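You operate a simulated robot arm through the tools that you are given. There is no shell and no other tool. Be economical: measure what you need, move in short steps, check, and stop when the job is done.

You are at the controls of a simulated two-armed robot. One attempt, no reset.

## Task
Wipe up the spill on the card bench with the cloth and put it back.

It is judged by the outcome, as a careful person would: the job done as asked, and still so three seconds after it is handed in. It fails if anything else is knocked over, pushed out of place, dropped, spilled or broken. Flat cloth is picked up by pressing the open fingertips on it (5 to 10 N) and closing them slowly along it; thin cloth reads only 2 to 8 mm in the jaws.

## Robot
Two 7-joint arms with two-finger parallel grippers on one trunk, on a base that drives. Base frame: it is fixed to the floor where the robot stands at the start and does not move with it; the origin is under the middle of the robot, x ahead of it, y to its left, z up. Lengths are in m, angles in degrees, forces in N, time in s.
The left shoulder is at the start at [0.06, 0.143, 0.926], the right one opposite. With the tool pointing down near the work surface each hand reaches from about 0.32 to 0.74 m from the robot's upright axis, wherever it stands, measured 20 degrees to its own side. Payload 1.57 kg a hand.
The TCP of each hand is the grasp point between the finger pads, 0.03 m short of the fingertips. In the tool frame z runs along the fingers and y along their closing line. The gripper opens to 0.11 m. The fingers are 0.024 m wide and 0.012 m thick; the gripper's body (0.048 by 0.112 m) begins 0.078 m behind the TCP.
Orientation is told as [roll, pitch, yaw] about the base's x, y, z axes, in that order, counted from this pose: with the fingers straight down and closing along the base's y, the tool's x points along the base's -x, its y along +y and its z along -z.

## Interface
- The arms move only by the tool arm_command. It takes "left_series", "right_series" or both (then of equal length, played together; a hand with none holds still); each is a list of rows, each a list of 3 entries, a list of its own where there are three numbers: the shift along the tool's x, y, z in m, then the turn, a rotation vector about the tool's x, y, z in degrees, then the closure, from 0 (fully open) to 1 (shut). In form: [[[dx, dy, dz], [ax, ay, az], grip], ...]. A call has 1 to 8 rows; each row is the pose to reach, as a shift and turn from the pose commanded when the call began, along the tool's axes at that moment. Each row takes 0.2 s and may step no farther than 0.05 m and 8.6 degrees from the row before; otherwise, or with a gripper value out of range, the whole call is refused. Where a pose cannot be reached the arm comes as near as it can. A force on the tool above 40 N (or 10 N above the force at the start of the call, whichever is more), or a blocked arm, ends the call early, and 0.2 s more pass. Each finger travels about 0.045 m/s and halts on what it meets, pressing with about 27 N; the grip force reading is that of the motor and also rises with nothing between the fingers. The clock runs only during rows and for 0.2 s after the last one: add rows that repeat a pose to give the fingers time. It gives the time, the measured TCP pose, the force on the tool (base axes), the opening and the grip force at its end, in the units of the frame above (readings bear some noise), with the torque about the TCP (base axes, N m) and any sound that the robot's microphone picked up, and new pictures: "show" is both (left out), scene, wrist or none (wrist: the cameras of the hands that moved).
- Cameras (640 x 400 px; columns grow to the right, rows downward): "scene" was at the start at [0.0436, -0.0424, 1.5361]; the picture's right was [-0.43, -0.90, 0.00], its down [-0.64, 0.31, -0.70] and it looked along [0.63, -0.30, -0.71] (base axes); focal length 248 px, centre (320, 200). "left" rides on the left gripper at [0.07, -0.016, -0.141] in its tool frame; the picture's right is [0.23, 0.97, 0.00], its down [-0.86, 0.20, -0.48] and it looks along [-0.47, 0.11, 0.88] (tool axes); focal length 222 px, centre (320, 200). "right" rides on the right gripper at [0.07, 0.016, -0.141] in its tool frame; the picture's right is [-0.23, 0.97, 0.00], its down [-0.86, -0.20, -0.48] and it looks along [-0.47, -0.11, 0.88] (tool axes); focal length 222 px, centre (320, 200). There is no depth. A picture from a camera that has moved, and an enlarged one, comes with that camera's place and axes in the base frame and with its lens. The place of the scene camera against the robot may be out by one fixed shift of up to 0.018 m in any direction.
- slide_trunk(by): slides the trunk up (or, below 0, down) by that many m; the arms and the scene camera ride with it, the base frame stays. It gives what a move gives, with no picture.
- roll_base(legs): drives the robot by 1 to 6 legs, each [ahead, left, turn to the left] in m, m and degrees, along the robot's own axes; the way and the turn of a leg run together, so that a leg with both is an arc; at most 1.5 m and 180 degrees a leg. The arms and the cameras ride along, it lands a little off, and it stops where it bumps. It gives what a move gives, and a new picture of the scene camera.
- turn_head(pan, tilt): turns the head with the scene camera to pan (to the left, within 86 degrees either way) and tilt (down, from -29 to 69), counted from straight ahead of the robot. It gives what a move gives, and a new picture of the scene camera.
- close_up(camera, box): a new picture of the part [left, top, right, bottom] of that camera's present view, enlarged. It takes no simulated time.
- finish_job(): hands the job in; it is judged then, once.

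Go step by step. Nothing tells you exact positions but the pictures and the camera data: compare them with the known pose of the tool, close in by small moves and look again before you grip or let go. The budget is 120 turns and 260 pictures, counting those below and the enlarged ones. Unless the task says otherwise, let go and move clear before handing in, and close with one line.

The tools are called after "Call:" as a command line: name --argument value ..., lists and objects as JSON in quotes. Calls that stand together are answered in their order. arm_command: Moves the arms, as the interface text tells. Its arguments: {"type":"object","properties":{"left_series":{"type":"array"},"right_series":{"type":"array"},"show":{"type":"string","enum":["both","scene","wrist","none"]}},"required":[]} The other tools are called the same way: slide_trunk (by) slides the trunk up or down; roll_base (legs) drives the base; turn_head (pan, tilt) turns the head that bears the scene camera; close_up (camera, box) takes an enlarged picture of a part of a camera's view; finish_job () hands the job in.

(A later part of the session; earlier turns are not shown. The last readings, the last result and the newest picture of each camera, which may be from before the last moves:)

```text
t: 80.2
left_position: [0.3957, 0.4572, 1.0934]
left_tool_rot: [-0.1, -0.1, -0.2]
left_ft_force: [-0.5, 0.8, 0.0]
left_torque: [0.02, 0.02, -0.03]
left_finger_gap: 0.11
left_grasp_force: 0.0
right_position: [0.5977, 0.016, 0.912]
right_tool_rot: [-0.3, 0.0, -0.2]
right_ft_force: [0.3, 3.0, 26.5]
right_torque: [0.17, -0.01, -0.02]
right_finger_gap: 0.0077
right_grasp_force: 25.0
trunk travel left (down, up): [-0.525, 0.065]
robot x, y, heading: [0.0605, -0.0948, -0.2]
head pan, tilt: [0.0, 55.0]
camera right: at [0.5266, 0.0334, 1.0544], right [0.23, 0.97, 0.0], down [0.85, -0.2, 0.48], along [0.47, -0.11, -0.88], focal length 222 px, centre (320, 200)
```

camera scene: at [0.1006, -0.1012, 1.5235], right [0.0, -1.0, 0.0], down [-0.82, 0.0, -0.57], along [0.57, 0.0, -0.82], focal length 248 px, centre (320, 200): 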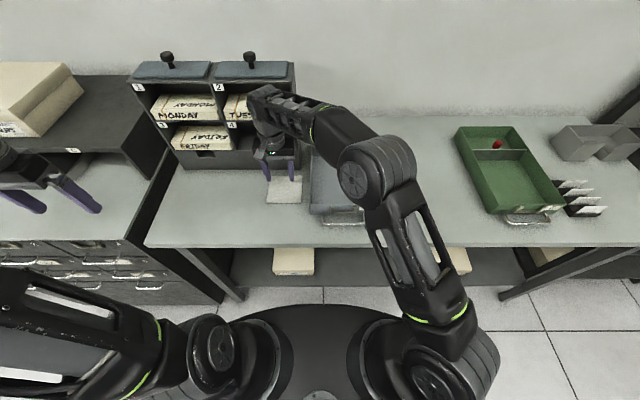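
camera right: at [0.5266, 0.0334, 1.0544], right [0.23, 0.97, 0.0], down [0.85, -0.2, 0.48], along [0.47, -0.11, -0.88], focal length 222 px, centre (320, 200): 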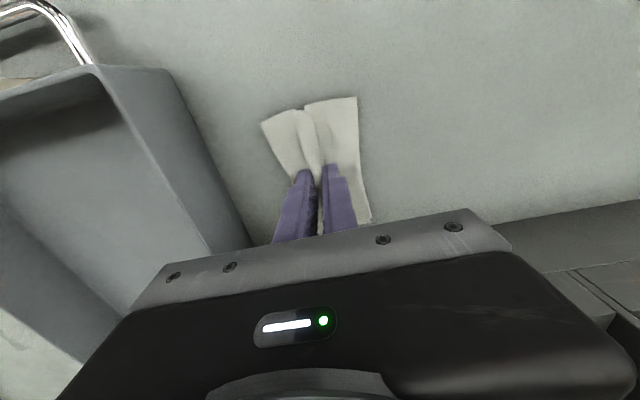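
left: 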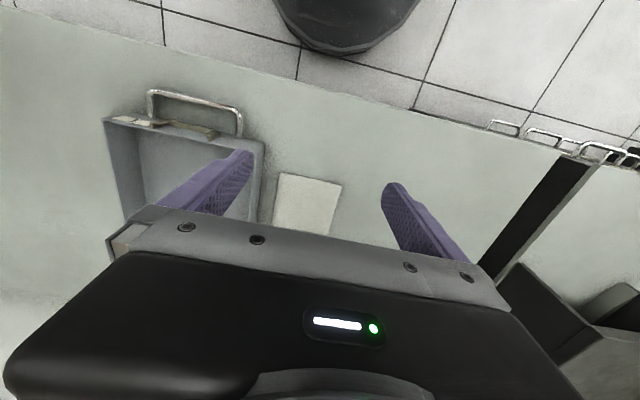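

The cloth is pinched (7.7 mm). Lifting straight up.

Call:
arm_command --right_series '[[[0, 0, -0.03], [0, 0, 0], 1.0], [[0, 0, -0.07], [0, 0, 0], 1.0], [[0.02, 0, -0.1], [0, 0, 0], 1.0], [[0.04, 0, -0.11], [0, 0, 0], 1.0], [[0.06, 0, -0.12], [0, 0, 0], 1.0], [[0.06, 0, -0.12], [0, 0, 0], 1.0]]' --show "both"

```text
t: 81.6
left_position: [0.3973, 0.4583, 1.0928]
left_tool_rot: [0.0, 0.0, -0.2]
left_ft_force: [0.5, -1.0, -0.3]
left_torque: [-0.01, 0.03, -0.04]
left_finger_gap: 0.1099
left_grasp_force: 0.1
right_position: [0.5365, 0.0181, 1.0311]
right_tool_rot: [-0.3, 0.3, -0.2]
right_ft_force: [-0.3, -0.3, 0.7]
right_torque: [-0.01, 0.0, -0.01]
right_finger_gap: 0.0067
right_grasp_force: 26.2
trunk travel left (down, up): [-0.525, 0.065]
robot x, y, heading: [0.0568, -0.0968, -0.3]
head pan, tilt: [0.0, 55.0]
camera scene: at [0.1015, -0.1012, 1.5235], right [0.0, -1.0, 0.0], down [-0.82, 0.0, -0.57], along [0.57, 0.0, -0.82], focal length 248 px, centre (320, 200)
camera right: at [0.466, 0.035, 1.1737], right [0.23, 0.97, -0.01], down [0.86, -0.2, 0.48], along [0.46, -0.12, -0.88], focal length 222 px, centre (320, 200)
```

scene: 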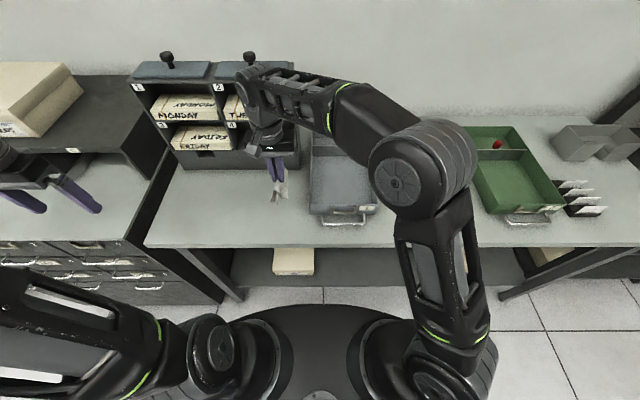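
right: 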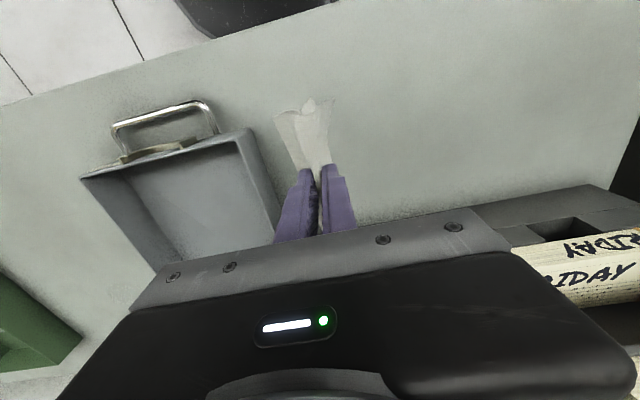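

Cloth held securely. I'll pull the hand back in front of the trays, raise the trunk, and shift to the spill.

Call:
arm_command --right_series '[[[0.04, 0, -0.01], [0, 0, 0], 1.0], [[0.08, 0, -0.02], [0, 0, 0], 1.0], [[0.12, 0, -0.02], [0, 0, 0], 1.0], [[0.12, -0.045, -0.02], [0, 0, 0], 1.0], [[0.12, -0.09, -0.02], [0, 0, 0], 1.0], [[0.12, -0.135, -0.02], [0, 0, 0], 1.0], [[0.12, -0.18, -0.02], [0, 0, 0], 1.0], [[0.12, -0.225, -0.02], [0, 0, 0], 1.0]]' --show "none"

Call:
slide_trunk --by 0.06

Call:
roll_base --legs '[[0, -0.18, 0], [0.03, 0, 0]]'

```text
t: 83.4
left_position: [0.3956, 0.4572, 1.0941]
left_tool_rot: [0.0, 0.0, -0.2]
left_ft_force: [-0.9, 0.9, -0.5]
left_torque: [0.01, -0.04, 0.03]
left_finger_gap: 0.1101
left_grasp_force: 0.1
right_position: [0.4153, -0.2086, 1.0564]
right_tool_rot: [-0.2, 0.2, -0.1]
right_ft_force: [-0.4, -0.4, -1.2]
right_torque: [0.04, 0.01, 0.01]
right_finger_gap: 0.0063
right_grasp_force: 26.1
trunk travel left (down, up): [-0.525, 0.065]
robot x, y, heading: [0.0569, -0.0948, -0.2]
head pan, tilt: [0.0, 55.0]
```

```text
t: 84.4
left_position: [0.3982, 0.4574, 1.1517]
left_tool_rot: [0.0, 0.0, -0.2]
left_ft_force: [0.4, -0.3, -0.1]
left_torque: [-0.01, 0.0, 0.03]
left_finger_gap: 0.1101
left_grasp_force: 0.0
right_position: [0.416, -0.2079, 1.1149]
right_tool_rot: [-0.2, 0.3, -0.4]
right_ft_force: [0.0, 0.2, 0.3]
right_torque: [0.02, 0.01, 0.02]
right_finger_gap: 0.0067
right_grasp_force: 26.5
trunk travel left (down, up): [-0.585, 0.005]
robot x, y, heading: [0.0556, -0.0978, -0.2]
head pan, tilt: [0.0, 55.0]
```

```text
t: 86.3
left_position: [0.4285, 0.2756, 1.1515]
left_tool_rot: [0.1, 0.1, -0.3]
left_ft_force: [0.8, -1.4, 0.0]
left_torque: [0.02, 0.1, -0.03]
left_finger_gap: 0.1099
left_grasp_force: 0.0
right_position: [0.4455, -0.3903, 1.114]
right_tool_rot: [-0.3, 0.4, -0.3]
right_ft_force: [0.5, 0.9, 0.1]
right_torque: [0.01, 0.06, -0.02]
right_finger_gap: 0.0065
right_grasp_force: 26.7
trunk travel left (down, up): [-0.585, 0.005]
robot x, y, heading: [0.0807, -0.2751, -0.1]
head pan, tilt: [0.0, 55.0]
camera scene: at [0.1325, -0.2834, 1.5835], right [0.0, -1.0, 0.0], down [-0.82, 0.0, -0.57], along [0.57, 0.0, -0.82], focal length 248 px, centre (320, 200)
```

scene: 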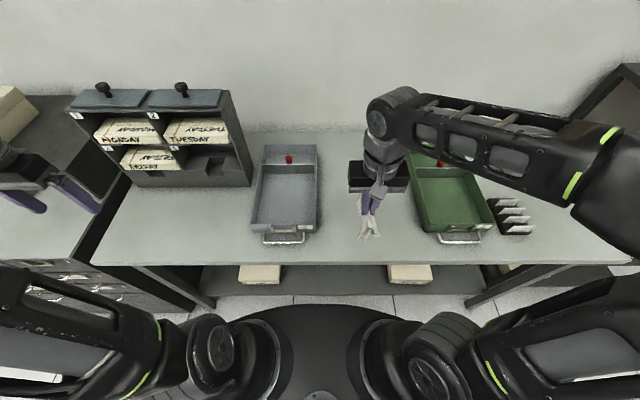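

Clear corridor between the trays (y ≈ -0.28 to -0.58). Moving the cloth forward and down toward the spill.

Call:
arm_command --right_series '[[[-0.01, -0.01, 0.04], [0, 0, 0], 1.0], [[-0.03, -0.02, 0.08], [0, 0, 0], 1.0], [[-0.07, -0.03, 0.105], [0, 0, 0], 1.0], [[-0.11, -0.037, 0.125], [0, 0, 0], 1.0], [[-0.155, -0.037, 0.14], [0, 0, 0], 1.0], [[-0.2, -0.037, 0.15], [0, 0, 0], 1.0], [[-0.24, -0.037, 0.155], [0, 0, 0], 1.0], [[-0.24, -0.037, 0.155], [0, 0, 0], 1.0]]' --show "both"

```text
t: 88.1
left_position: [0.4259, 0.2767, 1.153]
left_tool_rot: [-0.1, 0.1, -0.1]
left_ft_force: [1.1, 0.6, 0.1]
left_torque: [0.01, 0.0, -0.04]
left_finger_gap: 0.11
left_grasp_force: 0.0
right_position: [0.684, -0.4265, 0.9626]
right_tool_rot: [-0.4, 0.2, -0.4]
right_ft_force: [-0.9, 0.3, 0.3]
right_torque: [0.01, 0.0, 0.01]
right_finger_gap: 0.0063
right_grasp_force: 25.9
trunk travel left (down, up): [-0.585, 0.005]
robot x, y, heading: [0.0869, -0.2759, -0.2]
head pan, tilt: [0.0, 55.0]
camera scene: at [0.1294, -0.2832, 1.5836], right [0.0, -1.0, 0.0], down [-0.82, 0.0, -0.57], along [0.57, 0.0, -0.82], focal length 248 px, centre (320, 200)
camera right: at [0.6153, -0.4093, 1.1044], right [0.23, 0.97, -0.01], down [0.86, -0.2, 0.48], along [0.46, -0.12, -0.88], focal length 222 px, centre (320, 200)
```

scene: 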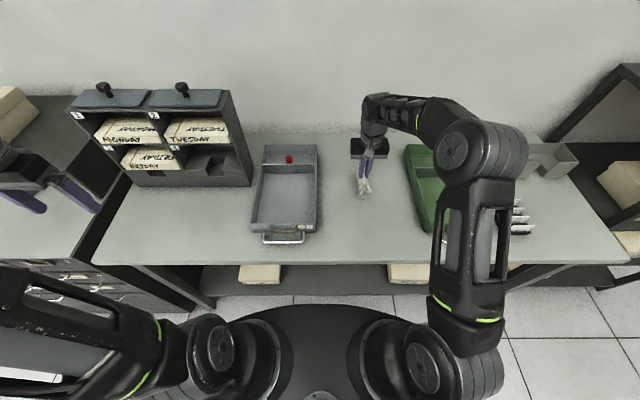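
right: 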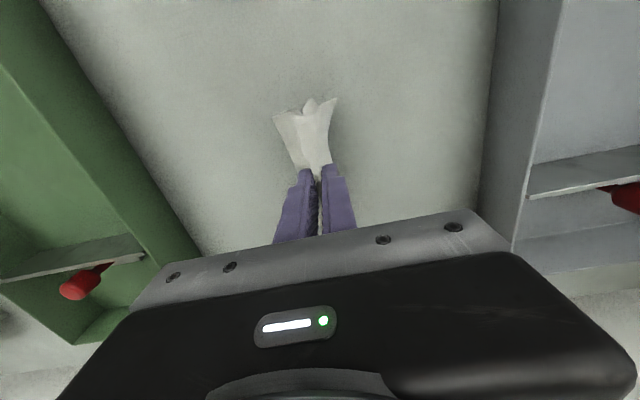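

Call:
close_up --camera "right" --box '[160, 40, 500, 252]'

Call:
close_up --camera "scene" --box '[310, 140, 406, 200]'

```text
1.88 times, centred on (330, 146) of right
camera zoom: at [0.6153, -0.4093, 1.1044], right [0.23, 0.97, -0.01], down [0.86, -0.2, 0.48], along [0.46, -0.12, -0.88], focal length 418 px, centre (301, 302)
```

zoom: 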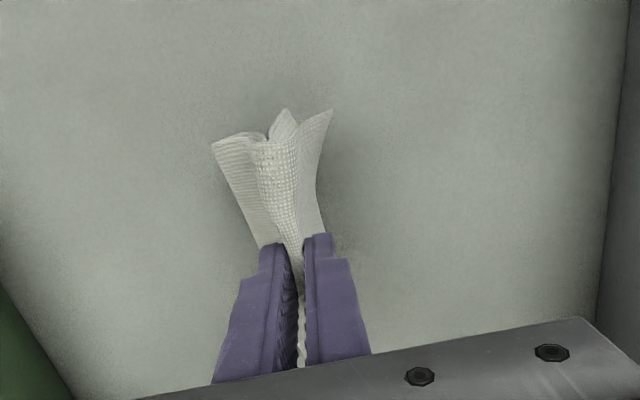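

```text
6.67 times, centred on (358, 170) of scene
camera zoom: at [0.1294, -0.2832, 1.5836], right [0.0, -1.0, 0.0], down [-0.82, 0.0, -0.57], along [0.57, 0.0, -0.82], focal length 1651 px, centre (67, 400)
```

zoom: 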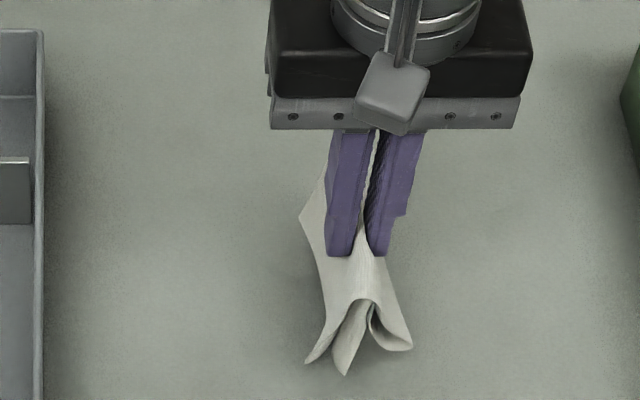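

I'll lower the bunch onto the spill centre, watching force.

Call:
arm_command --right_series '[[[-0.03, 0, 0.01], [0, 0, 0], 1.0], [[-0.055, 0, 0.02], [0, 0, 0], 1.0], [[-0.055, 0, 0.032], [0, 0, 0], 1.0], [[-0.055, 0, 0.04], [0, 0, 0], 1.0], [[-0.055, 0, 0.044], [0, 0, 0], 1.0], [[-0.055, 0, 0.044], [0, 0, 0], 1.0]]' --show "both"

```text
t: 89.5
left_position: [0.4283, 0.2763, 1.1532]
left_tool_rot: [0.0, 0.0, -0.3]
left_ft_force: [0.4, -0.2, 0.1]
left_torque: [0.04, -0.01, -0.01]
left_finger_gap: 0.1101
left_grasp_force: 0.1
right_position: [0.7399, -0.4292, 0.9152]
right_tool_rot: [-0.2, 0.1, -0.3]
right_ft_force: [1.1, 0.9, 2.7]
right_torque: [0.0, -0.04, -0.02]
right_finger_gap: 0.0068
right_grasp_force: 26.1
trunk travel left (down, up): [-0.585, 0.005]
robot x, y, heading: [0.0907, -0.275, -0.3]
head pan, tilt: [0.0, 55.0]
camera scene: at [0.1301, -0.2829, 1.5835], right [0.0, -1.0, 0.0], down [-0.82, 0.0, -0.57], along [0.57, 0.0, -0.82], focal length 248 px, centre (320, 200)
camera right: at [0.6702, -0.4123, 1.0584], right [0.23, 0.97, -0.01], down [0.86, -0.2, 0.48], along [0.46, -0.12, -0.88], focal length 222 px, centre (320, 200)
```

scene: 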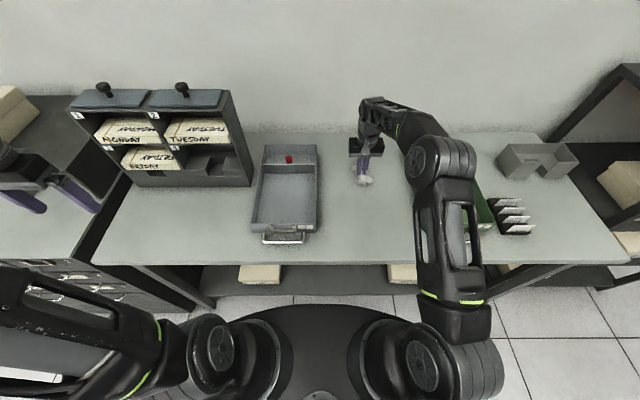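
right: 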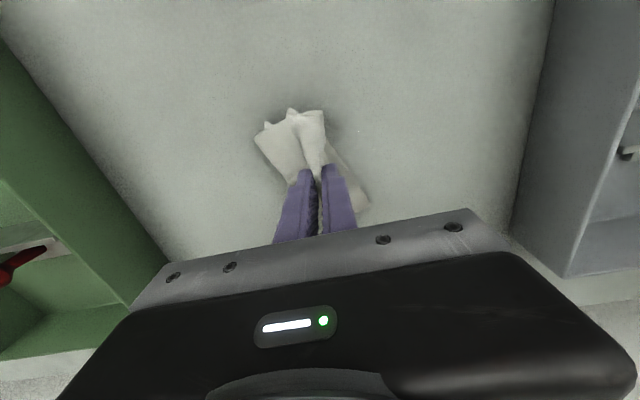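

Light contact at the spill centre. Wiping with overlapping strokes, starting at the near side.

Call:
arm_command --right_series '[[[0.03, -0.03, 0.001], [0, 0, 0], 1.0], [[0.045, -0.06, 0.001], [0, 0, 0], 1.0], [[0.045, -0.02, 0.001], [0, 0, 0], 1.0], [[0.045, 0.02, 0.001], [0, 0, 0], 1.0], [[0.045, 0.06, 0.001], [0, 0, 0], 1.0], [[0.02, 0.06, 0.001], [0, 0, 0], 1.0], [[0.02, 0.02, 0.001], [0, 0, 0], 1.0], [[0.02, -0.02, 0.001], [0, 0, 0], 1.0]]' --show "none"

Call:
arm_command --right_series '[[[0, -0.04, 0.001], [0, 0, 0], 1.0], [[-0.02, -0.04, 0.001], [0, 0, 0], 1.0], [[-0.02, 0.0, 0.001], [0, 0, 0], 1.0], [[-0.02, 0.04, 0.001], [0, 0, 0], 1.0], [[-0.02, 0.08, 0.001], [0, 0, 0], 1.0], [[-0.04, 0.08, 0.001], [0, 0, 0], 1.0], [[-0.04, 0.04, 0.001], [0, 0, 0], 1.0], [[-0.04, 0.0, 0.001], [0, 0, 0], 1.0]]' --show "none"

Call:
arm_command --right_series '[[[0, -0.04, 0.0], [0, 0, 0], 1.0], [[-0.025, -0.04, 0.0], [0, 0, 0], 1.0], [[-0.025, 0.0, 0.0], [0, 0, 0], 1.0], [[-0.025, 0.04, 0.0], [0, 0, 0], 1.0], [[-0.025, 0.08, 0.0], [0, 0, 0], 1.0], [[0.01, 0.08, 0.0], [0, 0, 0], 1.0], [[0.01, 0.04, 0.0], [0, 0, 0], 1.0], [[0.01, 0.0, 0.0], [0, 0, 0], 1.0]]' --show "both"

```text
t: 91.3
left_position: [0.4265, 0.2762, 1.1545]
left_tool_rot: [0.1, 0.0, -0.2]
left_ft_force: [0.2, 0.6, -0.4]
left_torque: [0.0, 0.0, 0.02]
left_finger_gap: 0.1099
left_grasp_force: 0.1
right_position: [0.7196, -0.4464, 0.9158]
right_tool_rot: [-0.3, 0.3, -0.1]
right_ft_force: [0.0, 1.0, 0.6]
right_torque: [-0.01, 0.05, -0.01]
right_finger_gap: 0.0067
right_grasp_force: 26.8
trunk travel left (down, up): [-0.585, 0.005]
robot x, y, heading: [0.0875, -0.2761, -0.1]
head pan, tilt: [0.0, 55.0]
```

```text
t: 93.1
left_position: [0.4247, 0.2766, 1.1525]
left_tool_rot: [0.0, -0.1, -0.4]
left_ft_force: [0.9, 0.3, 0.9]
left_torque: [-0.01, -0.02, -0.02]
left_finger_gap: 0.1099
left_grasp_force: 0.0
right_position: [0.7598, -0.4467, 0.9149]
right_tool_rot: [-0.3, 0.1, -0.2]
right_ft_force: [0.1, 2.6, 9.3]
right_torque: [0.07, 0.09, -0.02]
right_finger_gap: 0.0069
right_grasp_force: 26.8
trunk travel left (down, up): [-0.585, 0.005]
robot x, y, heading: [0.0874, -0.2744, -0.4]
head pan, tilt: [0.0, 55.0]
```

```text
t: 94.9
left_position: [0.4267, 0.2761, 1.1533]
left_tool_rot: [0.0, 0.0, -0.2]
left_ft_force: [0.0, -0.1, 0.2]
left_torque: [0.05, -0.03, 0.0]
left_finger_gap: 0.1101
left_grasp_force: 0.1
right_position: [0.7483, -0.4506, 0.9148]
right_tool_rot: [-0.2, 0.0, -0.1]
right_ft_force: [1.3, 1.9, 6.6]
right_torque: [0.09, 0.02, 0.03]
right_finger_gap: 0.0067
right_grasp_force: 26.4
trunk travel left (down, up): [-0.585, 0.005]
robot x, y, heading: [0.0856, -0.2718, -0.5]
head pan, tilt: [0.0, 55.0]
camera scene: at [0.1291, -0.2834, 1.5836], right [0.0, -1.0, 0.0], down [-0.82, 0.0, -0.57], along [0.57, 0.0, -0.82], focal length 248 px, centre (320, 200)
camera right: at [0.6773, -0.432, 1.0567], right [0.23, 0.97, 0.0], down [0.86, -0.2, 0.48], along [0.46, -0.11, -0.88], focal length 222 px, centre (320, 200)
```

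scene: 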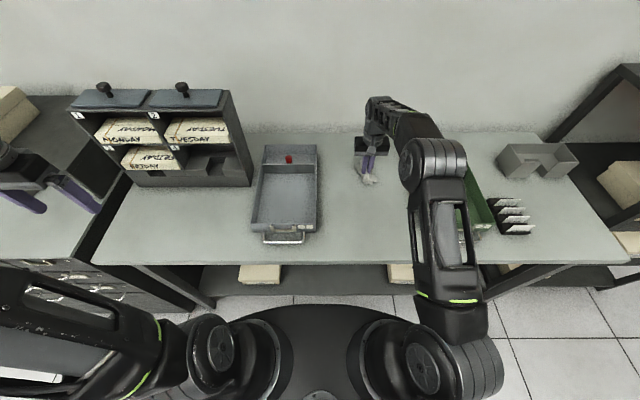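
right: 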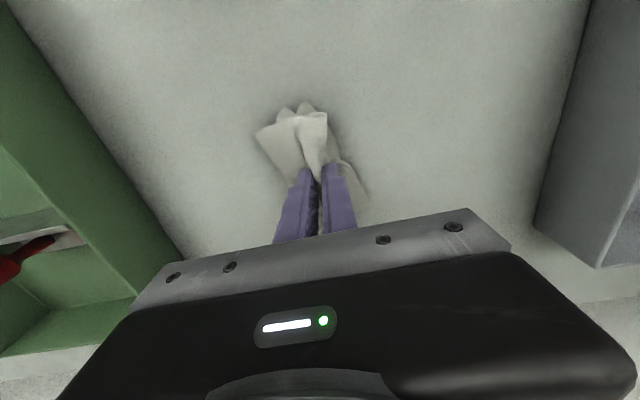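

Pressure varied (0.6–9 N). I'll repeat with a bit more pressure in cross strokes.

Call:
arm_command --right_series '[[[0.03, -0.02, 0.001], [0, 0, 0], 1.0], [[0.06, -0.035, 0.002], [0, 0, 0], 1.0], [[0.02, -0.035, 0.0015], [0, 0, 0], 1.0], [[-0.02, -0.035, 0.001], [0, 0, 0], 1.0], [[-0.05, -0.025, 0.001], [0, 0, 0], 1.0], [[-0.02, -0.01, 0.001], [0, 0, 0], 1.0], [[0.02, -0.01, 0.0015], [0, 0, 0], 1.0], [[0.06, -0.01, 0.0025], [0, 0, 0], 1.0]]' --show "none"

Call:
arm_command --right_series '[[[0, 0.02, 0.0], [0, 0, 0], 1.0], [[-0.04, 0.02, -0.0005], [0, 0, 0], 1.0], [[-0.08, 0.02, -0.001], [0, 0, 0], 1.0], [[-0.11, 0.03, -0.0015], [0, 0, 0], 1.0], [[-0.1, 0.045, -0.0015], [0, 0, 0], 1.0], [[-0.06, 0.045, -0.001], [0, 0, 0], 1.0], [[-0.02, 0.045, -0.0005], [0, 0, 0], 1.0], [[0.0, 0.045, 0.0], [0, 0, 0], 1.0]]' --show "none"

Call:
arm_command --right_series '[[[0, 0.025, 0.0], [0, 0, 0], 1.0], [[-0.04, 0.025, -0.0005], [0, 0, 0], 1.0], [[-0.08, 0.025, -0.001], [0, 0, 0], 1.0], [[-0.11, 0.015, -0.0015], [0, 0, 0], 1.0], [[-0.07, -0.005, -0.001], [0, 0, 0], 1.0], [[-0.05, -0.03, -0.001], [0, 0, 0], 1.0], [[-0.05, -0.03, -0.03], [0, 0, 0], 1.0], [[-0.02, -0.03, -0.06], [0, 0, 0], 1.0]]' --show "none"

```text
t: 96.7
left_position: [0.4251, 0.2763, 1.1534]
left_tool_rot: [0.0, 0.0, -0.1]
left_ft_force: [0.4, 0.8, 0.3]
left_torque: [-0.02, -0.03, 0.01]
left_finger_gap: 0.1098
left_grasp_force: 0.1
right_position: [0.6863, -0.4579, 0.9138]
right_tool_rot: [-0.3, -0.1, -0.2]
right_ft_force: [2.3, 0.0, 9.9]
right_torque: [-0.06, -0.05, 0.04]
right_finger_gap: 0.0067
right_grasp_force: 26.6
right hand out of reach, approached as far as the arm can: row 5
trunk travel left (down, up): [-0.585, 0.005]
robot x, y, heading: [0.0893, -0.2752, -0.1]
head pan, tilt: [0.0, 55.0]
```

```text
t: 98.5
left_position: [0.4257, 0.276, 1.1525]
left_tool_rot: [-0.1, 0.0, -0.2]
left_ft_force: [0.3, -0.3, 0.1]
left_torque: [0.02, -0.01, 0.0]
left_finger_gap: 0.1102
left_grasp_force: 0.1
right_position: [0.6918, -0.4116, 0.9144]
right_tool_rot: [-0.2, -0.5, -0.3]
right_ft_force: [10.4, -0.1, 29.9]
right_torque: [-0.11, -0.15, 0.01]
right_finger_gap: 0.0067
right_grasp_force: 25.9
right hand out of reach, approached as far as the arm can: row 4
trunk travel left (down, up): [-0.585, 0.005]
robot x, y, heading: [0.0827, -0.2763, -0.1]
head pan, tilt: [0.0, 55.0]
```

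```text
t: 98.9
left_position: [0.4266, 0.2763, 1.1524]
left_tool_rot: [-0.1, 0.0, -0.3]
left_ft_force: [-0.7, 0.2, -0.6]
left_torque: [0.0, 0.01, 0.0]
left_finger_gap: 0.1101
left_grasp_force: 0.0
right_position: [0.6918, -0.4036, 0.9134]
right_tool_rot: [-0.6, -0.2, -0.6]
right_ft_force: [-4.5, -2.2, 15.6]
right_torque: [-0.1, 0.2, -0.01]
right_finger_gap: 0.0066
right_grasp_force: 26.3
trunk travel left (down, up): [-0.585, 0.005]
robot x, y, heading: [0.0889, -0.2791, -0.4]
head pan, tilt: [0.0, 55.0]
stopped in row 1 (right hand): the force on the tool passed its limit (the readings are from after the stop); the commanded pose is now the measured one
```

Pressure got high and the call stopped; I'll ease 1.5 mm, finish the left-side stroke and lift to inspect.

Call:
arm_command --right_series '[[[0, 0.01, -0.001], [0, 0, 0], 1.0], [[-0.04, 0.02, -0.001], [0, 0, 0], 1.0], [[-0.08, 0.02, -0.001], [0, 0, 0], 1.0], [[-0.09, 0.0, -0.001], [0, 0, 0], 1.0], [[-0.06, -0.02, -0.001], [0, 0, 0], 1.0], [[-0.03, -0.03, -0.001], [0, 0, 0], 1.0], [[-0.02, -0.03, -0.04], [0, 0, 0], 1.0], [[0.02, -0.03, -0.06], [0, 0, 0], 1.0]]' --show "none"

Call:
arm_command --right_series '[[[0.04, 0, -0.02], [0, 0, 0], 1.0], [[0.08, 0, -0.04], [0, 0, 0], 1.0], [[0.12, 0, -0.06], [0, 0, 0], 1.0], [[0.16, 0, -0.07], [0, 0, 0], 1.0], [[0.2, 0.01, -0.08], [0, 0, 0], 1.0], [[0.2, 0.06, -0.08], [0, 0, 0], 1.0], [[0.2, 0.11, -0.08], [0, 0, 0], 1.0], [[0.2, 0.15, -0.08], [0, 0, 0], 1.0]]' --show "scene"

Call:
close_up --camera "scene" --box '[310, 140, 406, 200]'

```text
t: 100.7
left_position: [0.4256, 0.2752, 1.153]
left_tool_rot: [0.0, 0.0, -0.2]
left_ft_force: [-0.2, -0.1, 0.0]
left_torque: [-0.01, -0.03, -0.07]
left_finger_gap: 0.1099
left_grasp_force: 0.0
right_position: [0.6705, -0.4328, 0.9733]
right_tool_rot: [-0.7, -0.1, -0.5]
right_ft_force: [0.0, -1.0, 0.8]
right_torque: [0.02, 0.0, 0.02]
right_finger_gap: 0.007
right_grasp_force: 26.6
trunk travel left (down, up): [-0.585, 0.005]
robot x, y, heading: [0.0872, -0.2753, -0.3]
head pan, tilt: [0.0, 55.0]
```

```text
t: 102.5
left_position: [0.4273, 0.277, 1.1522]
left_tool_rot: [-0.1, 0.2, -0.3]
left_ft_force: [-0.1, 0.5, 0.1]
left_torque: [0.03, 0.03, 0.02]
left_finger_gap: 0.11
left_grasp_force: 0.0
right_position: [0.4704, -0.2819, 1.0515]
right_tool_rot: [-0.7, 0.0, -0.5]
right_ft_force: [0.4, 0.0, 0.7]
right_torque: [-0.03, -0.01, 0.01]
right_finger_gap: 0.0066
right_grasp_force: 26.2
trunk travel left (down, up): [-0.585, 0.005]
robot x, y, heading: [0.089, -0.2775, -0.1]
head pan, tilt: [0.0, 55.0]
camera scene: at [0.131, -0.2818, 1.5835], right [0.0, -1.0, 0.0], down [-0.82, 0.0, -0.57], along [0.57, 0.0, -0.82], focal length 248 px, centre (320, 200)
```

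scene: 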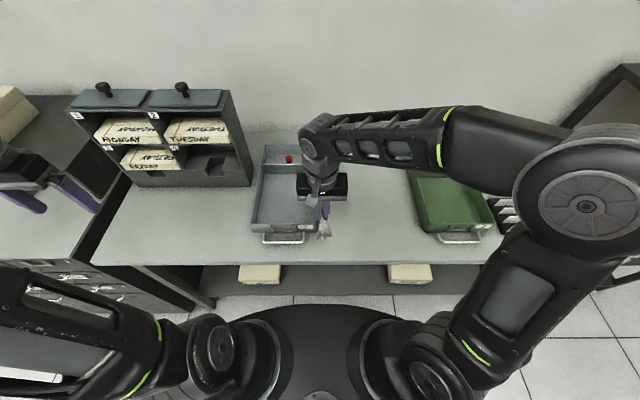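

```text
6.67 times, centred on (358, 170) of scene
camera zoom: at [0.131, -0.2818, 1.5835], right [0.0, -1.0, 0.0], down [-0.82, 0.0, -0.57], along [0.57, 0.0, -0.82], focal length 1651 px, centre (67, 400)
```

zoom: 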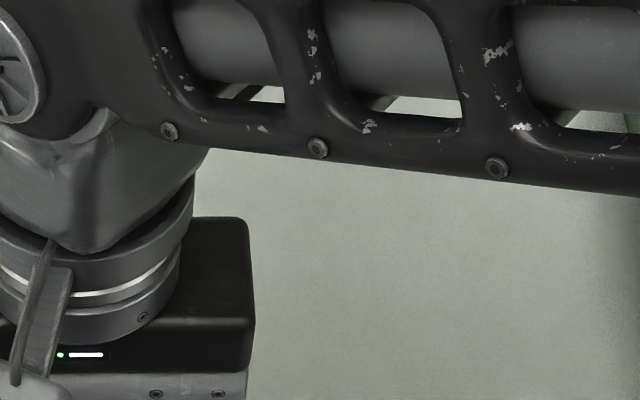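

To verify, I'll move the right hand aside and view the spot from the place where its rim showed before.

Call:
arm_command --right_series '[[[0.04, -0.02, -0.02], [0, 0, 0], 1.0], [[0.05, -0.065, -0.02], [0, 0, 0], 1.0], [[0.05, -0.11, -0.02], [0, 0, 0], 1.0], [[0.05, -0.155, -0.02], [0, 0, 0], 1.0], [[0.05, -0.2, -0.02], [0, 0, 0], 1.0], [[0.05, -0.25, -0.02], [0, 0, 0], 1.0], [[0.05, -0.3, -0.02], [0, 0, 0], 1.0], [[0.05, -0.35, -0.02], [0, 0, 0], 1.0]]' --show "none"

Call:
roll_base --legs '[[-0.08, -0.13, 0]]'

Call:
turn_head --pan 0 --tilt 40

Call:
close_up --camera "scene" --box '[272, 192, 368, 252]'

Call:
roll_base --legs '[[-0.4, 0, 0]]'

Call:
turn_head --pan 0 --tilt 30

Call:
close_up --camera "scene" --box '[290, 195, 370, 245]'

```text
t: 104.3
left_position: [0.4271, 0.2752, 1.1525]
left_tool_rot: [0.0, 0.0, -0.3]
left_ft_force: [0.6, 0.3, 0.7]
left_torque: [0.03, 0.03, 0.02]
left_finger_gap: 0.1098
left_grasp_force: 0.1
right_position: [0.4201, -0.6316, 1.0711]
right_tool_rot: [-0.7, -0.2, -0.4]
right_ft_force: [-0.8, 0.3, -0.5]
right_torque: [0.0, 0.03, 0.01]
right_finger_gap: 0.0066
right_grasp_force: 26.3
trunk travel left (down, up): [-0.585, 0.005]
robot x, y, heading: [0.0851, -0.2734, -0.2]
head pan, tilt: [0.0, 55.0]
```

```text
t: 105.7
left_position: [0.3425, 0.1457, 1.1533]
left_tool_rot: [0.0, 0.0, 0.0]
left_ft_force: [0.3, -0.3, -0.1]
left_torque: [0.05, -0.03, 0.0]
left_finger_gap: 0.1099
left_grasp_force: 0.1
right_position: [0.3379, -0.7599, 1.0718]
right_tool_rot: [-0.5, -0.2, -0.3]
right_ft_force: [-0.6, -0.6, -0.1]
right_torque: [0.02, -0.05, 0.0]
right_finger_gap: 0.0067
right_grasp_force: 26.2
trunk travel left (down, up): [-0.585, 0.005]
robot x, y, heading: [0.0047, -0.4027, -0.0]
head pan, tilt: [0.0, 55.0]
camera scene: at [0.0472, -0.4139, 1.5836], right [0.0, -1.0, 0.0], down [-0.82, 0.0, -0.57], along [0.57, 0.0, -0.82], focal length 248 px, centre (320, 200)
```

scene: 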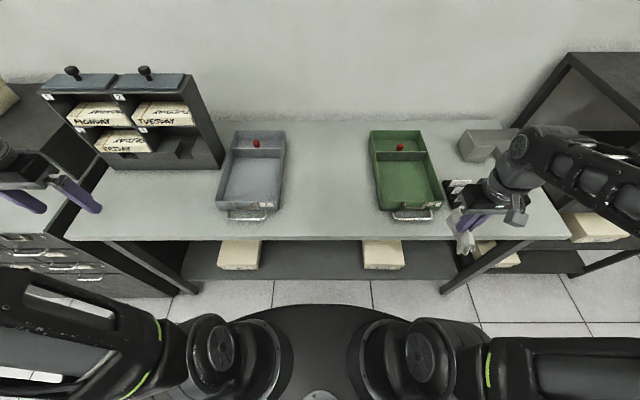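

```text
t: 106.4
left_position: [0.3429, 0.1473, 1.1521]
left_tool_rot: [0.1, 0.1, -0.2]
left_ft_force: [0.8, 0.0, 0.1]
left_torque: [0.0, 0.0, 0.0]
left_finger_gap: 0.11
left_grasp_force: 0.0
right_position: [0.3399, -0.7569, 1.0717]
right_tool_rot: [-0.7, -0.2, -0.3]
right_ft_force: [0.5, -0.1, -0.6]
right_torque: [0.0, -0.02, 0.01]
right_finger_gap: 0.0067
right_grasp_force: 26.1
trunk travel left (down, up): [-0.585, 0.005]
robot x, y, heading: [0.0075, -0.4056, 0.1]
head pan, tilt: [0.0, 40.0]
camera scene: at [0.0612, -0.4123, 1.6041], right [0.0, -1.0, 0.0], down [-0.64, 0.0, -0.77], along [0.77, 0.0, -0.64], focal length 248 px, centre (320, 200)
```

scene: 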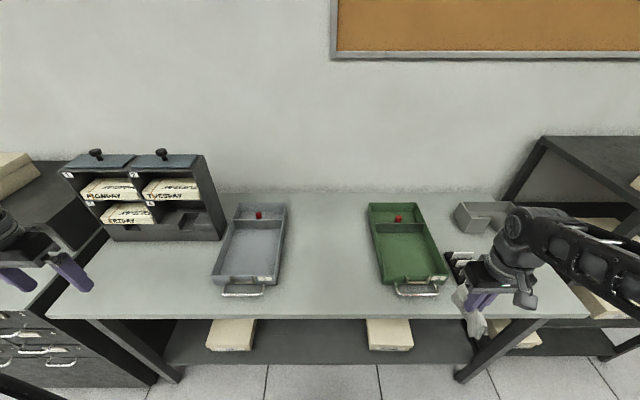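

```text
6.67 times, centred on (320, 222) of scene
camera zoom: at [0.0612, -0.4123, 1.6041], right [0.0, -1.0, 0.0], down [-0.64, 0.0, -0.77], along [0.77, 0.0, -0.64], focal length 1651 px, centre (320, 53)
```

zoom: 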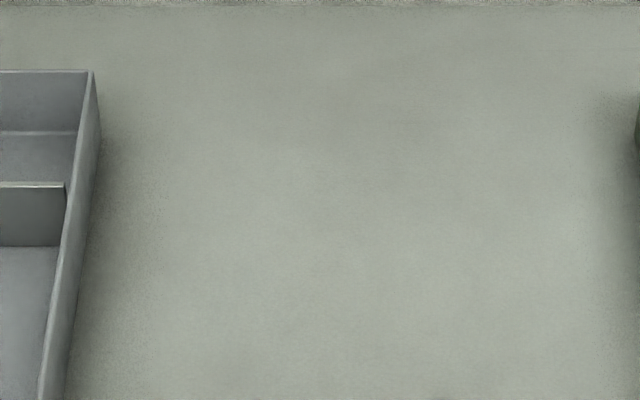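

```text
t: 108.9
left_position: [-0.0514, 0.1476, 1.1532]
left_tool_rot: [0.0, 0.0, -0.3]
left_ft_force: [-0.1, 0.4, -0.3]
left_torque: [0.0, -0.02, 0.0]
left_finger_gap: 0.1096
left_grasp_force: 0.1
right_position: [-0.0582, -0.7585, 1.0718]
right_tool_rot: [-0.6, -0.1, -0.3]
right_ft_force: [-0.7, -0.3, 0.2]
right_torque: [-0.03, -0.03, 0.02]
right_finger_gap: 0.0065
right_grasp_force: 26.1
trunk travel left (down, up): [-0.585, 0.005]
robot x, y, heading: [-0.3902, -0.4049, -0.2]
head pan, tilt: [0.0, 40.0]
camera scene: at [-0.3356, -0.4115, 1.6043], right [0.0, -1.0, 0.0], down [-0.64, 0.0, -0.77], along [0.77, 0.0, -0.64], focal length 248 px, centre (320, 200)
```

scene: 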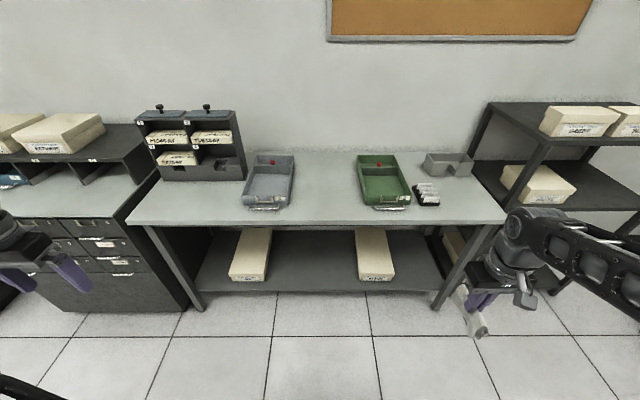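

```text
t: 109.6
left_position: [-0.0495, 0.148, 1.1528]
left_tool_rot: [0.0, 0.0, -0.2]
left_ft_force: [0.2, -0.2, 0.6]
left_torque: [0.02, -0.02, 0.0]
left_finger_gap: 0.1099
left_grasp_force: 0.1
right_position: [-0.0566, -0.7567, 1.0716]
right_tool_rot: [-0.6, -0.2, -0.4]
right_ft_force: [0.0, 1.3, -0.1]
right_torque: [0.04, 0.0, -0.02]
right_finger_gap: 0.0067
right_grasp_force: 26.3
trunk travel left (down, up): [-0.585, 0.005]
robot x, y, heading: [-0.3898, -0.4038, 0.1]
head pan, tilt: [0.0, 30.0]
camera scene: at [-0.3289, -0.4115, 1.6195], right [0.0, -1.0, 0.0], down [-0.5, 0.0, -0.87], along [0.87, 0.0, -0.5], focal length 248 px, centre (320, 200)
```

scene: 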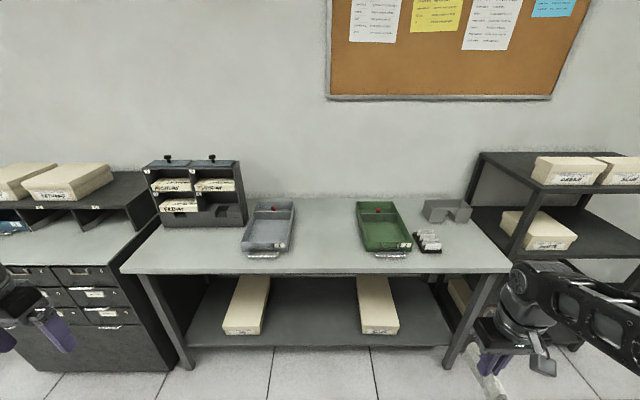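

```text
8.00 times, centred on (330, 220) of scene
camera zoom: at [-0.3289, -0.4115, 1.6195], right [0.0, -1.0, 0.0], down [-0.5, 0.0, -0.87], along [0.87, 0.0, -0.5], focal length 1981 px, centre (240, 40)
```

zoom: 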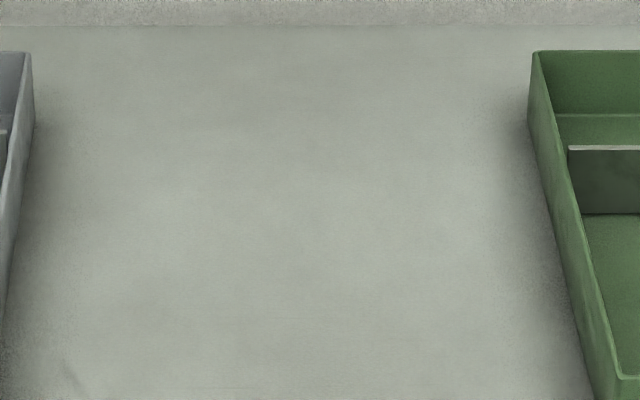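

The rim is no longer visible. I'll lower the trunk to exactly reproduce the earlier viewpoint and check once more, including a faint mark near tray 1's front.

Call:
slide_trunk --by -0.06

Call:
close_up --camera "scene" --box '[290, 190, 370, 240]'

Call:
close_up --camera "scene" --box '[280, 220, 376, 280]'

```text
t: 110.6
left_position: [-0.0516, 0.1472, 1.0936]
left_tool_rot: [0.1, 0.0, -0.2]
left_ft_force: [0.9, 1.2, -0.1]
left_torque: [0.02, 0.02, 0.04]
left_finger_gap: 0.1099
left_grasp_force: 0.1
right_position: [-0.0583, -0.7583, 1.0125]
right_tool_rot: [-0.5, -0.2, -0.3]
right_ft_force: [0.4, 0.3, 0.0]
right_torque: [-0.02, -0.02, 0.01]
right_finger_gap: 0.0068
right_grasp_force: 26.4
trunk travel left (down, up): [-0.525, 0.065]
robot x, y, heading: [-0.386, -0.4056, -0.3]
head pan, tilt: [0.0, 30.0]
```

```text
8.00 times, centred on (330, 215) of scene
camera zoom: at [-0.3293, -0.4115, 1.5596], right [0.0, -1.0, 0.0], down [-0.5, 0.0, -0.87], along [0.87, 0.0, -0.5], focal length 1981 px, centre (240, 80)
```

zoom: 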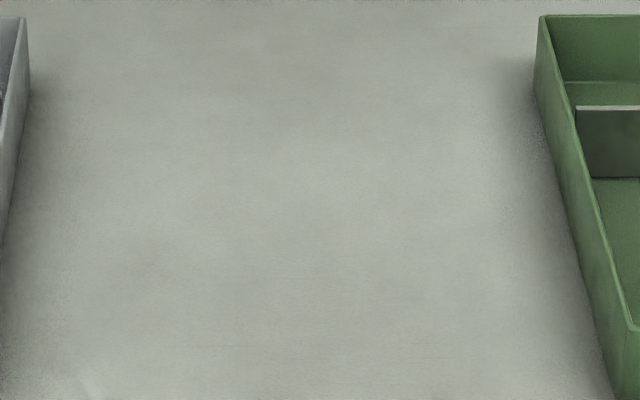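

```text
6.67 times, centred on (328, 250) of scene
camera zoom: at [-0.3293, -0.4115, 1.5596], right [0.0, -1.0, 0.0], down [-0.5, 0.0, -0.87], along [0.87, 0.0, -0.5], focal length 1651 px, centre (267, -133)
```

zoom: 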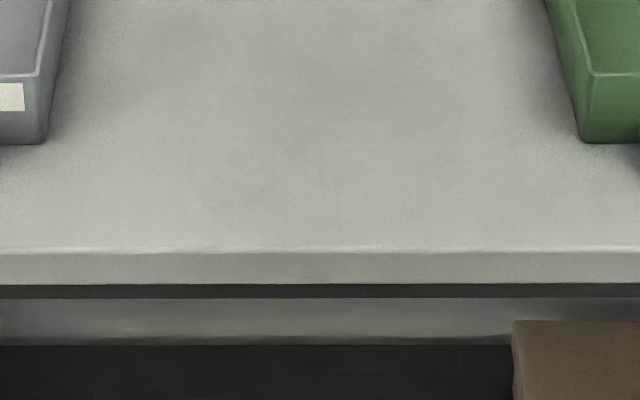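

The puddle is gone. Now I'll drive back to the cloth's place.

Call:
roll_base --legs '[[0, 0.31, 0.2], [0.445, 0, 0]]'

Call:
arm_command --right_series '[[[0.0, 0.04, -0.03], [0, 0, 0], 1.0], [[0.0, 0.085, -0.04], [0, 0, 0], 1.0], [[0, 0.13, -0.04], [0, 0, 0], 1.0], [[0, 0.18, -0.04], [0, 0, 0], 1.0], [[0, 0.23, -0.04], [0, 0, 0], 1.0], [[0, 0.28, -0.04], [0, 0, 0], 1.0], [[0, 0.33, -0.04], [0, 0, 0], 1.0], [[0, 0.38, -0.04], [0, 0, 0], 1.0]]' --show "scene"

```text
t: 115.0
left_position: [0.3953, 0.4479, 1.0932]
left_tool_rot: [0.0, 0.1, -0.6]
left_ft_force: [-0.2, -0.7, 0.3]
left_torque: [-0.01, 0.02, -0.02]
left_finger_gap: 0.1099
left_grasp_force: 0.1
right_position: [0.3847, -0.458, 1.0129]
right_tool_rot: [-0.6, -0.1, -0.7]
right_ft_force: [-0.1, 0.2, 0.0]
right_torque: [-0.01, 0.03, -0.01]
right_finger_gap: 0.0067
right_grasp_force: 26.4
trunk travel left (down, up): [-0.525, 0.065]
robot x, y, heading: [0.0556, -0.1057, -0.5]
head pan, tilt: [0.0, 30.0]
camera scene: at [0.1156, -0.1102, 1.5595], right [-0.01, -1.0, 0.0], down [-0.5, 0.0, -0.87], along [0.87, -0.01, -0.5], focal length 248 px, centre (320, 200)
```

scene: 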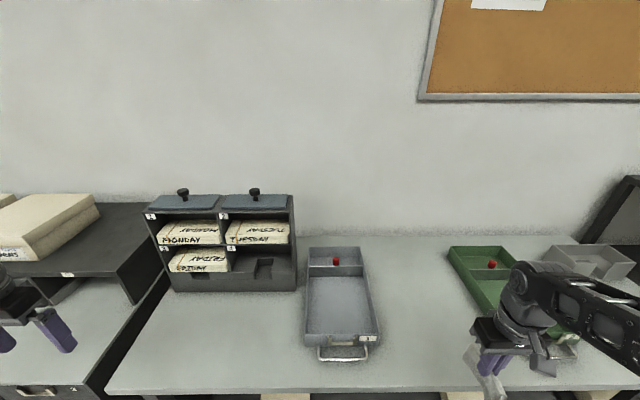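

```text
t: 116.8
left_position: [0.3973, 0.4499, 1.0922]
left_tool_rot: [-0.1, -0.1, -0.5]
left_ft_force: [0.1, 0.8, 1.1]
left_torque: [-0.04, 0.01, 0.0]
left_finger_gap: 0.1098
left_grasp_force: 0.1
right_position: [0.3887, -0.0741, 1.0495]
right_tool_rot: [-0.6, -0.2, -0.8]
right_ft_force: [0.2, -0.2, -1.0]
right_torque: [-0.04, -0.01, 0.0]
right_finger_gap: 0.0068
right_grasp_force: 26.0
trunk travel left (down, up): [-0.525, 0.065]
robot x, y, heading: [0.0554, -0.1005, -0.5]
head pan, tilt: [0.0, 30.0]
camera scene: at [0.1153, -0.1088, 1.5595], right [-0.01, -1.0, 0.0], down [-0.5, 0.0, -0.87], along [0.87, -0.01, -0.5], focal length 248 px, centre (320, 200)
```

scene: 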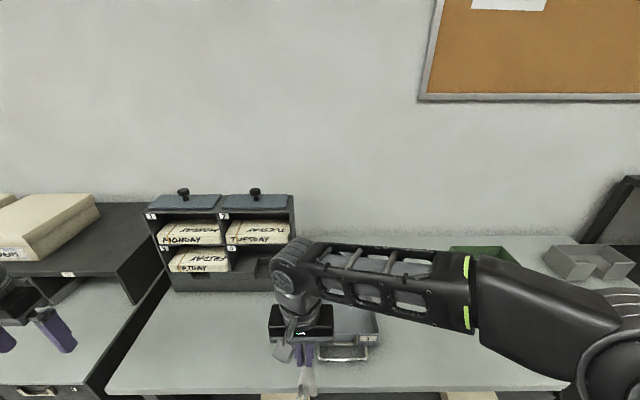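

Call:
arm_command --right_series '[[[-0.01, 0.045, 0], [0, 0, 0], 1.0], [[-0.04, 0.08, 0.0], [0, 0, 0], 1.0], [[-0.08, 0.092, 0.015], [0, 0, 0], 1.0], [[-0.12, 0.092, 0.035], [0, 0, 0], 1.0], [[-0.155, 0.092, 0.06], [0, 0, 0], 1.0], [[-0.185, 0.092, 0.085], [0, 0, 0], 1.0], [[-0.207, 0.092, 0.1], [0, 0, 0], 1.0], [[-0.207, 0.092, 0.115], [0, 0, 0], 1.0]]' --show "wrist"

Call:
turn_head --pan 0 --tilt 55

```text
t: 118.6
left_position: [0.3961, 0.4471, 1.093]
left_tool_rot: [0.0, -0.1, -0.6]
left_ft_force: [0.3, 0.7, -0.1]
left_torque: [0.0, -0.01, 0.0]
left_finger_gap: 0.1097
left_grasp_force: 0.0
right_position: [0.6013, 0.0099, 0.9317]
right_tool_rot: [-0.6, -0.3, -0.7]
right_ft_force: [-0.1, -0.3, 0.0]
right_torque: [0.0, 0.03, 0.02]
right_finger_gap: 0.0069
right_grasp_force: 26.5
trunk travel left (down, up): [-0.525, 0.065]
robot x, y, heading: [0.054, -0.1018, -0.5]
head pan, tilt: [0.0, 30.0]
camera right: at [0.53, 0.0285, 1.0749], right [0.24, 0.97, -0.01], down [0.85, -0.2, 0.48], along [0.47, -0.12, -0.88], focal length 222 px, centre (320, 200)
```

right: 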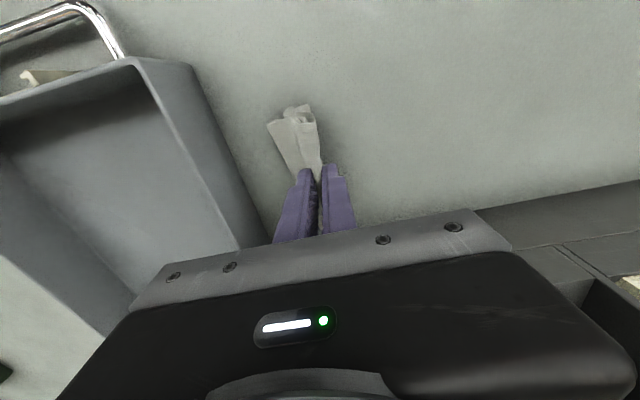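

```text
t: 119.5
left_position: [0.3966, 0.4484, 1.0924]
left_tool_rot: [0.0, 0.0, -0.5]
left_ft_force: [1.0, 0.3, 0.0]
left_torque: [0.01, -0.02, -0.06]
left_finger_gap: 0.11
left_grasp_force: 0.1
right_position: [0.6014, 0.0093, 0.9331]
right_tool_rot: [-0.7, -0.2, -0.5]
right_ft_force: [-0.4, -0.3, 1.0]
right_torque: [-0.01, 0.02, 0.01]
right_finger_gap: 0.0066
right_grasp_force: 26.3
trunk travel left (down, up): [-0.525, 0.065]
robot x, y, heading: [0.0576, -0.0994, -0.3]
head pan, tilt: [0.0, 55.0]
camera scene: at [0.0965, -0.1099, 1.5236], right [-0.01, -1.0, 0.0], down [-0.82, 0.01, -0.57], along [0.57, -0.01, -0.82], focal length 248 px, centre (320, 200)
```

scene: 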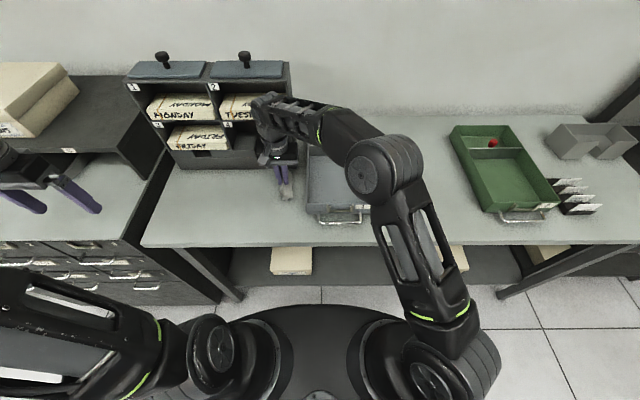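

Lowering onto the original spot, then opening slowly with light pressure so the cloth spreads back.

Call:
arm_command --right_series '[[[0, 0.005, 0.008], [-0.4, 0, 0], 1.0], [[0, 0.007, 0.014], [-0.6, 0, 0], 1.0], [[0, 0.007, 0.017], [-0.6, 0, 0], 1.0], [[0, 0.007, 0.0185], [-0.6, 0, 0], 1.0], [[0, 0.007, 0.0185], [-0.6, 0, 0], 1.0]]' --show "none"

```text
t: 120.7
left_position: [0.396, 0.4478, 1.0934]
left_tool_rot: [0.0, 0.0, -0.6]
left_ft_force: [0.1, -0.1, 0.3]
left_torque: [-0.03, -0.02, 0.0]
left_finger_gap: 0.11
left_grasp_force: 0.1
right_position: [0.5984, 0.0172, 0.9147]
right_tool_rot: [0.1, -0.3, -0.7]
right_ft_force: [0.5, -0.6, 8.6]
right_torque: [-0.01, -0.04, 0.03]
right_finger_gap: 0.0069
right_grasp_force: 26.4
trunk travel left (down, up): [-0.525, 0.065]
robot x, y, heading: [0.0509, -0.1033, -0.4]
head pan, tilt: [0.0, 55.0]
```

Call:
arm_command --right_series '[[[0, 0, 0], [0, 0, 0], 0.93], [[0, 0, 0.0005], [0, 0, 0], 0.86], [[0, 0, 0.001], [0, 0, 0], 0.79], [[0, 0, 0.001], [0, 0, 0], 0.72], [[0, 0, 0.001], [0, 0, 0], 0.65], [[0, 0, 0.001], [0, 0, 0], 0.58], [[0, 0, 0.001], [0, 0, 0], 0.5], [[0, 0, 0.001], [0, 0, 0], 0.5]]' --show "wrist"

Call:
close_up --camera "scene" --box '[240, 110, 340, 220]'

```text
t: 122.5
left_position: [0.3944, 0.4483, 1.0915]
left_tool_rot: [0.1, 0.0, -0.5]
left_ft_force: [0.3, -0.5, 0.3]
left_torque: [0.01, 0.01, 0.06]
left_finger_gap: 0.1097
left_grasp_force: 0.1
right_position: [0.5977, 0.0167, 0.9123]
right_tool_rot: [-0.1, -0.1, -0.8]
right_ft_force: [-0.1, 1.2, 4.1]
right_torque: [-0.13, 0.0, -0.02]
right_finger_gap: 0.054
right_grasp_force: 0.0
trunk travel left (down, up): [-0.525, 0.065]
robot x, y, heading: [0.0537, -0.1042, -0.6]
head pan, tilt: [0.0, 55.0]
camera right: at [0.5274, 0.0345, 1.055], right [0.24, 0.97, 0.0], down [0.85, -0.21, 0.48], along [0.47, -0.12, -0.88], focal length 222 px, centre (320, 200)
```

right: 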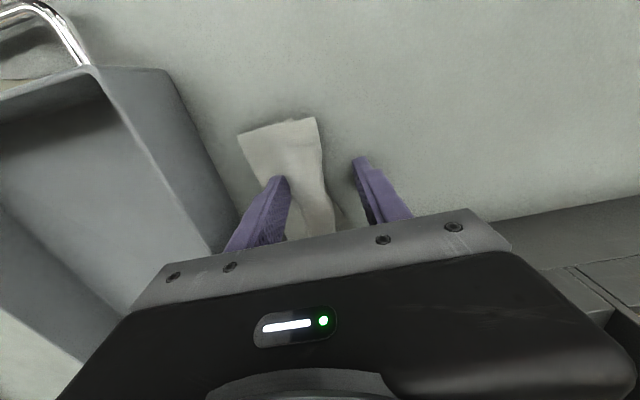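

```text
3.64 times, centred on (290, 165) of scene
camera zoom: at [0.096, -0.1098, 1.5235], right [-0.01, -1.0, 0.0], down [-0.82, 0.01, -0.57], along [0.57, -0.01, -0.82], focal length 900 px, centre (429, 327)
```

zoom: 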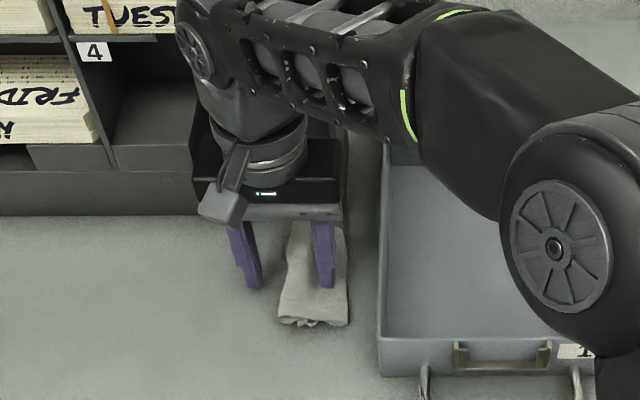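

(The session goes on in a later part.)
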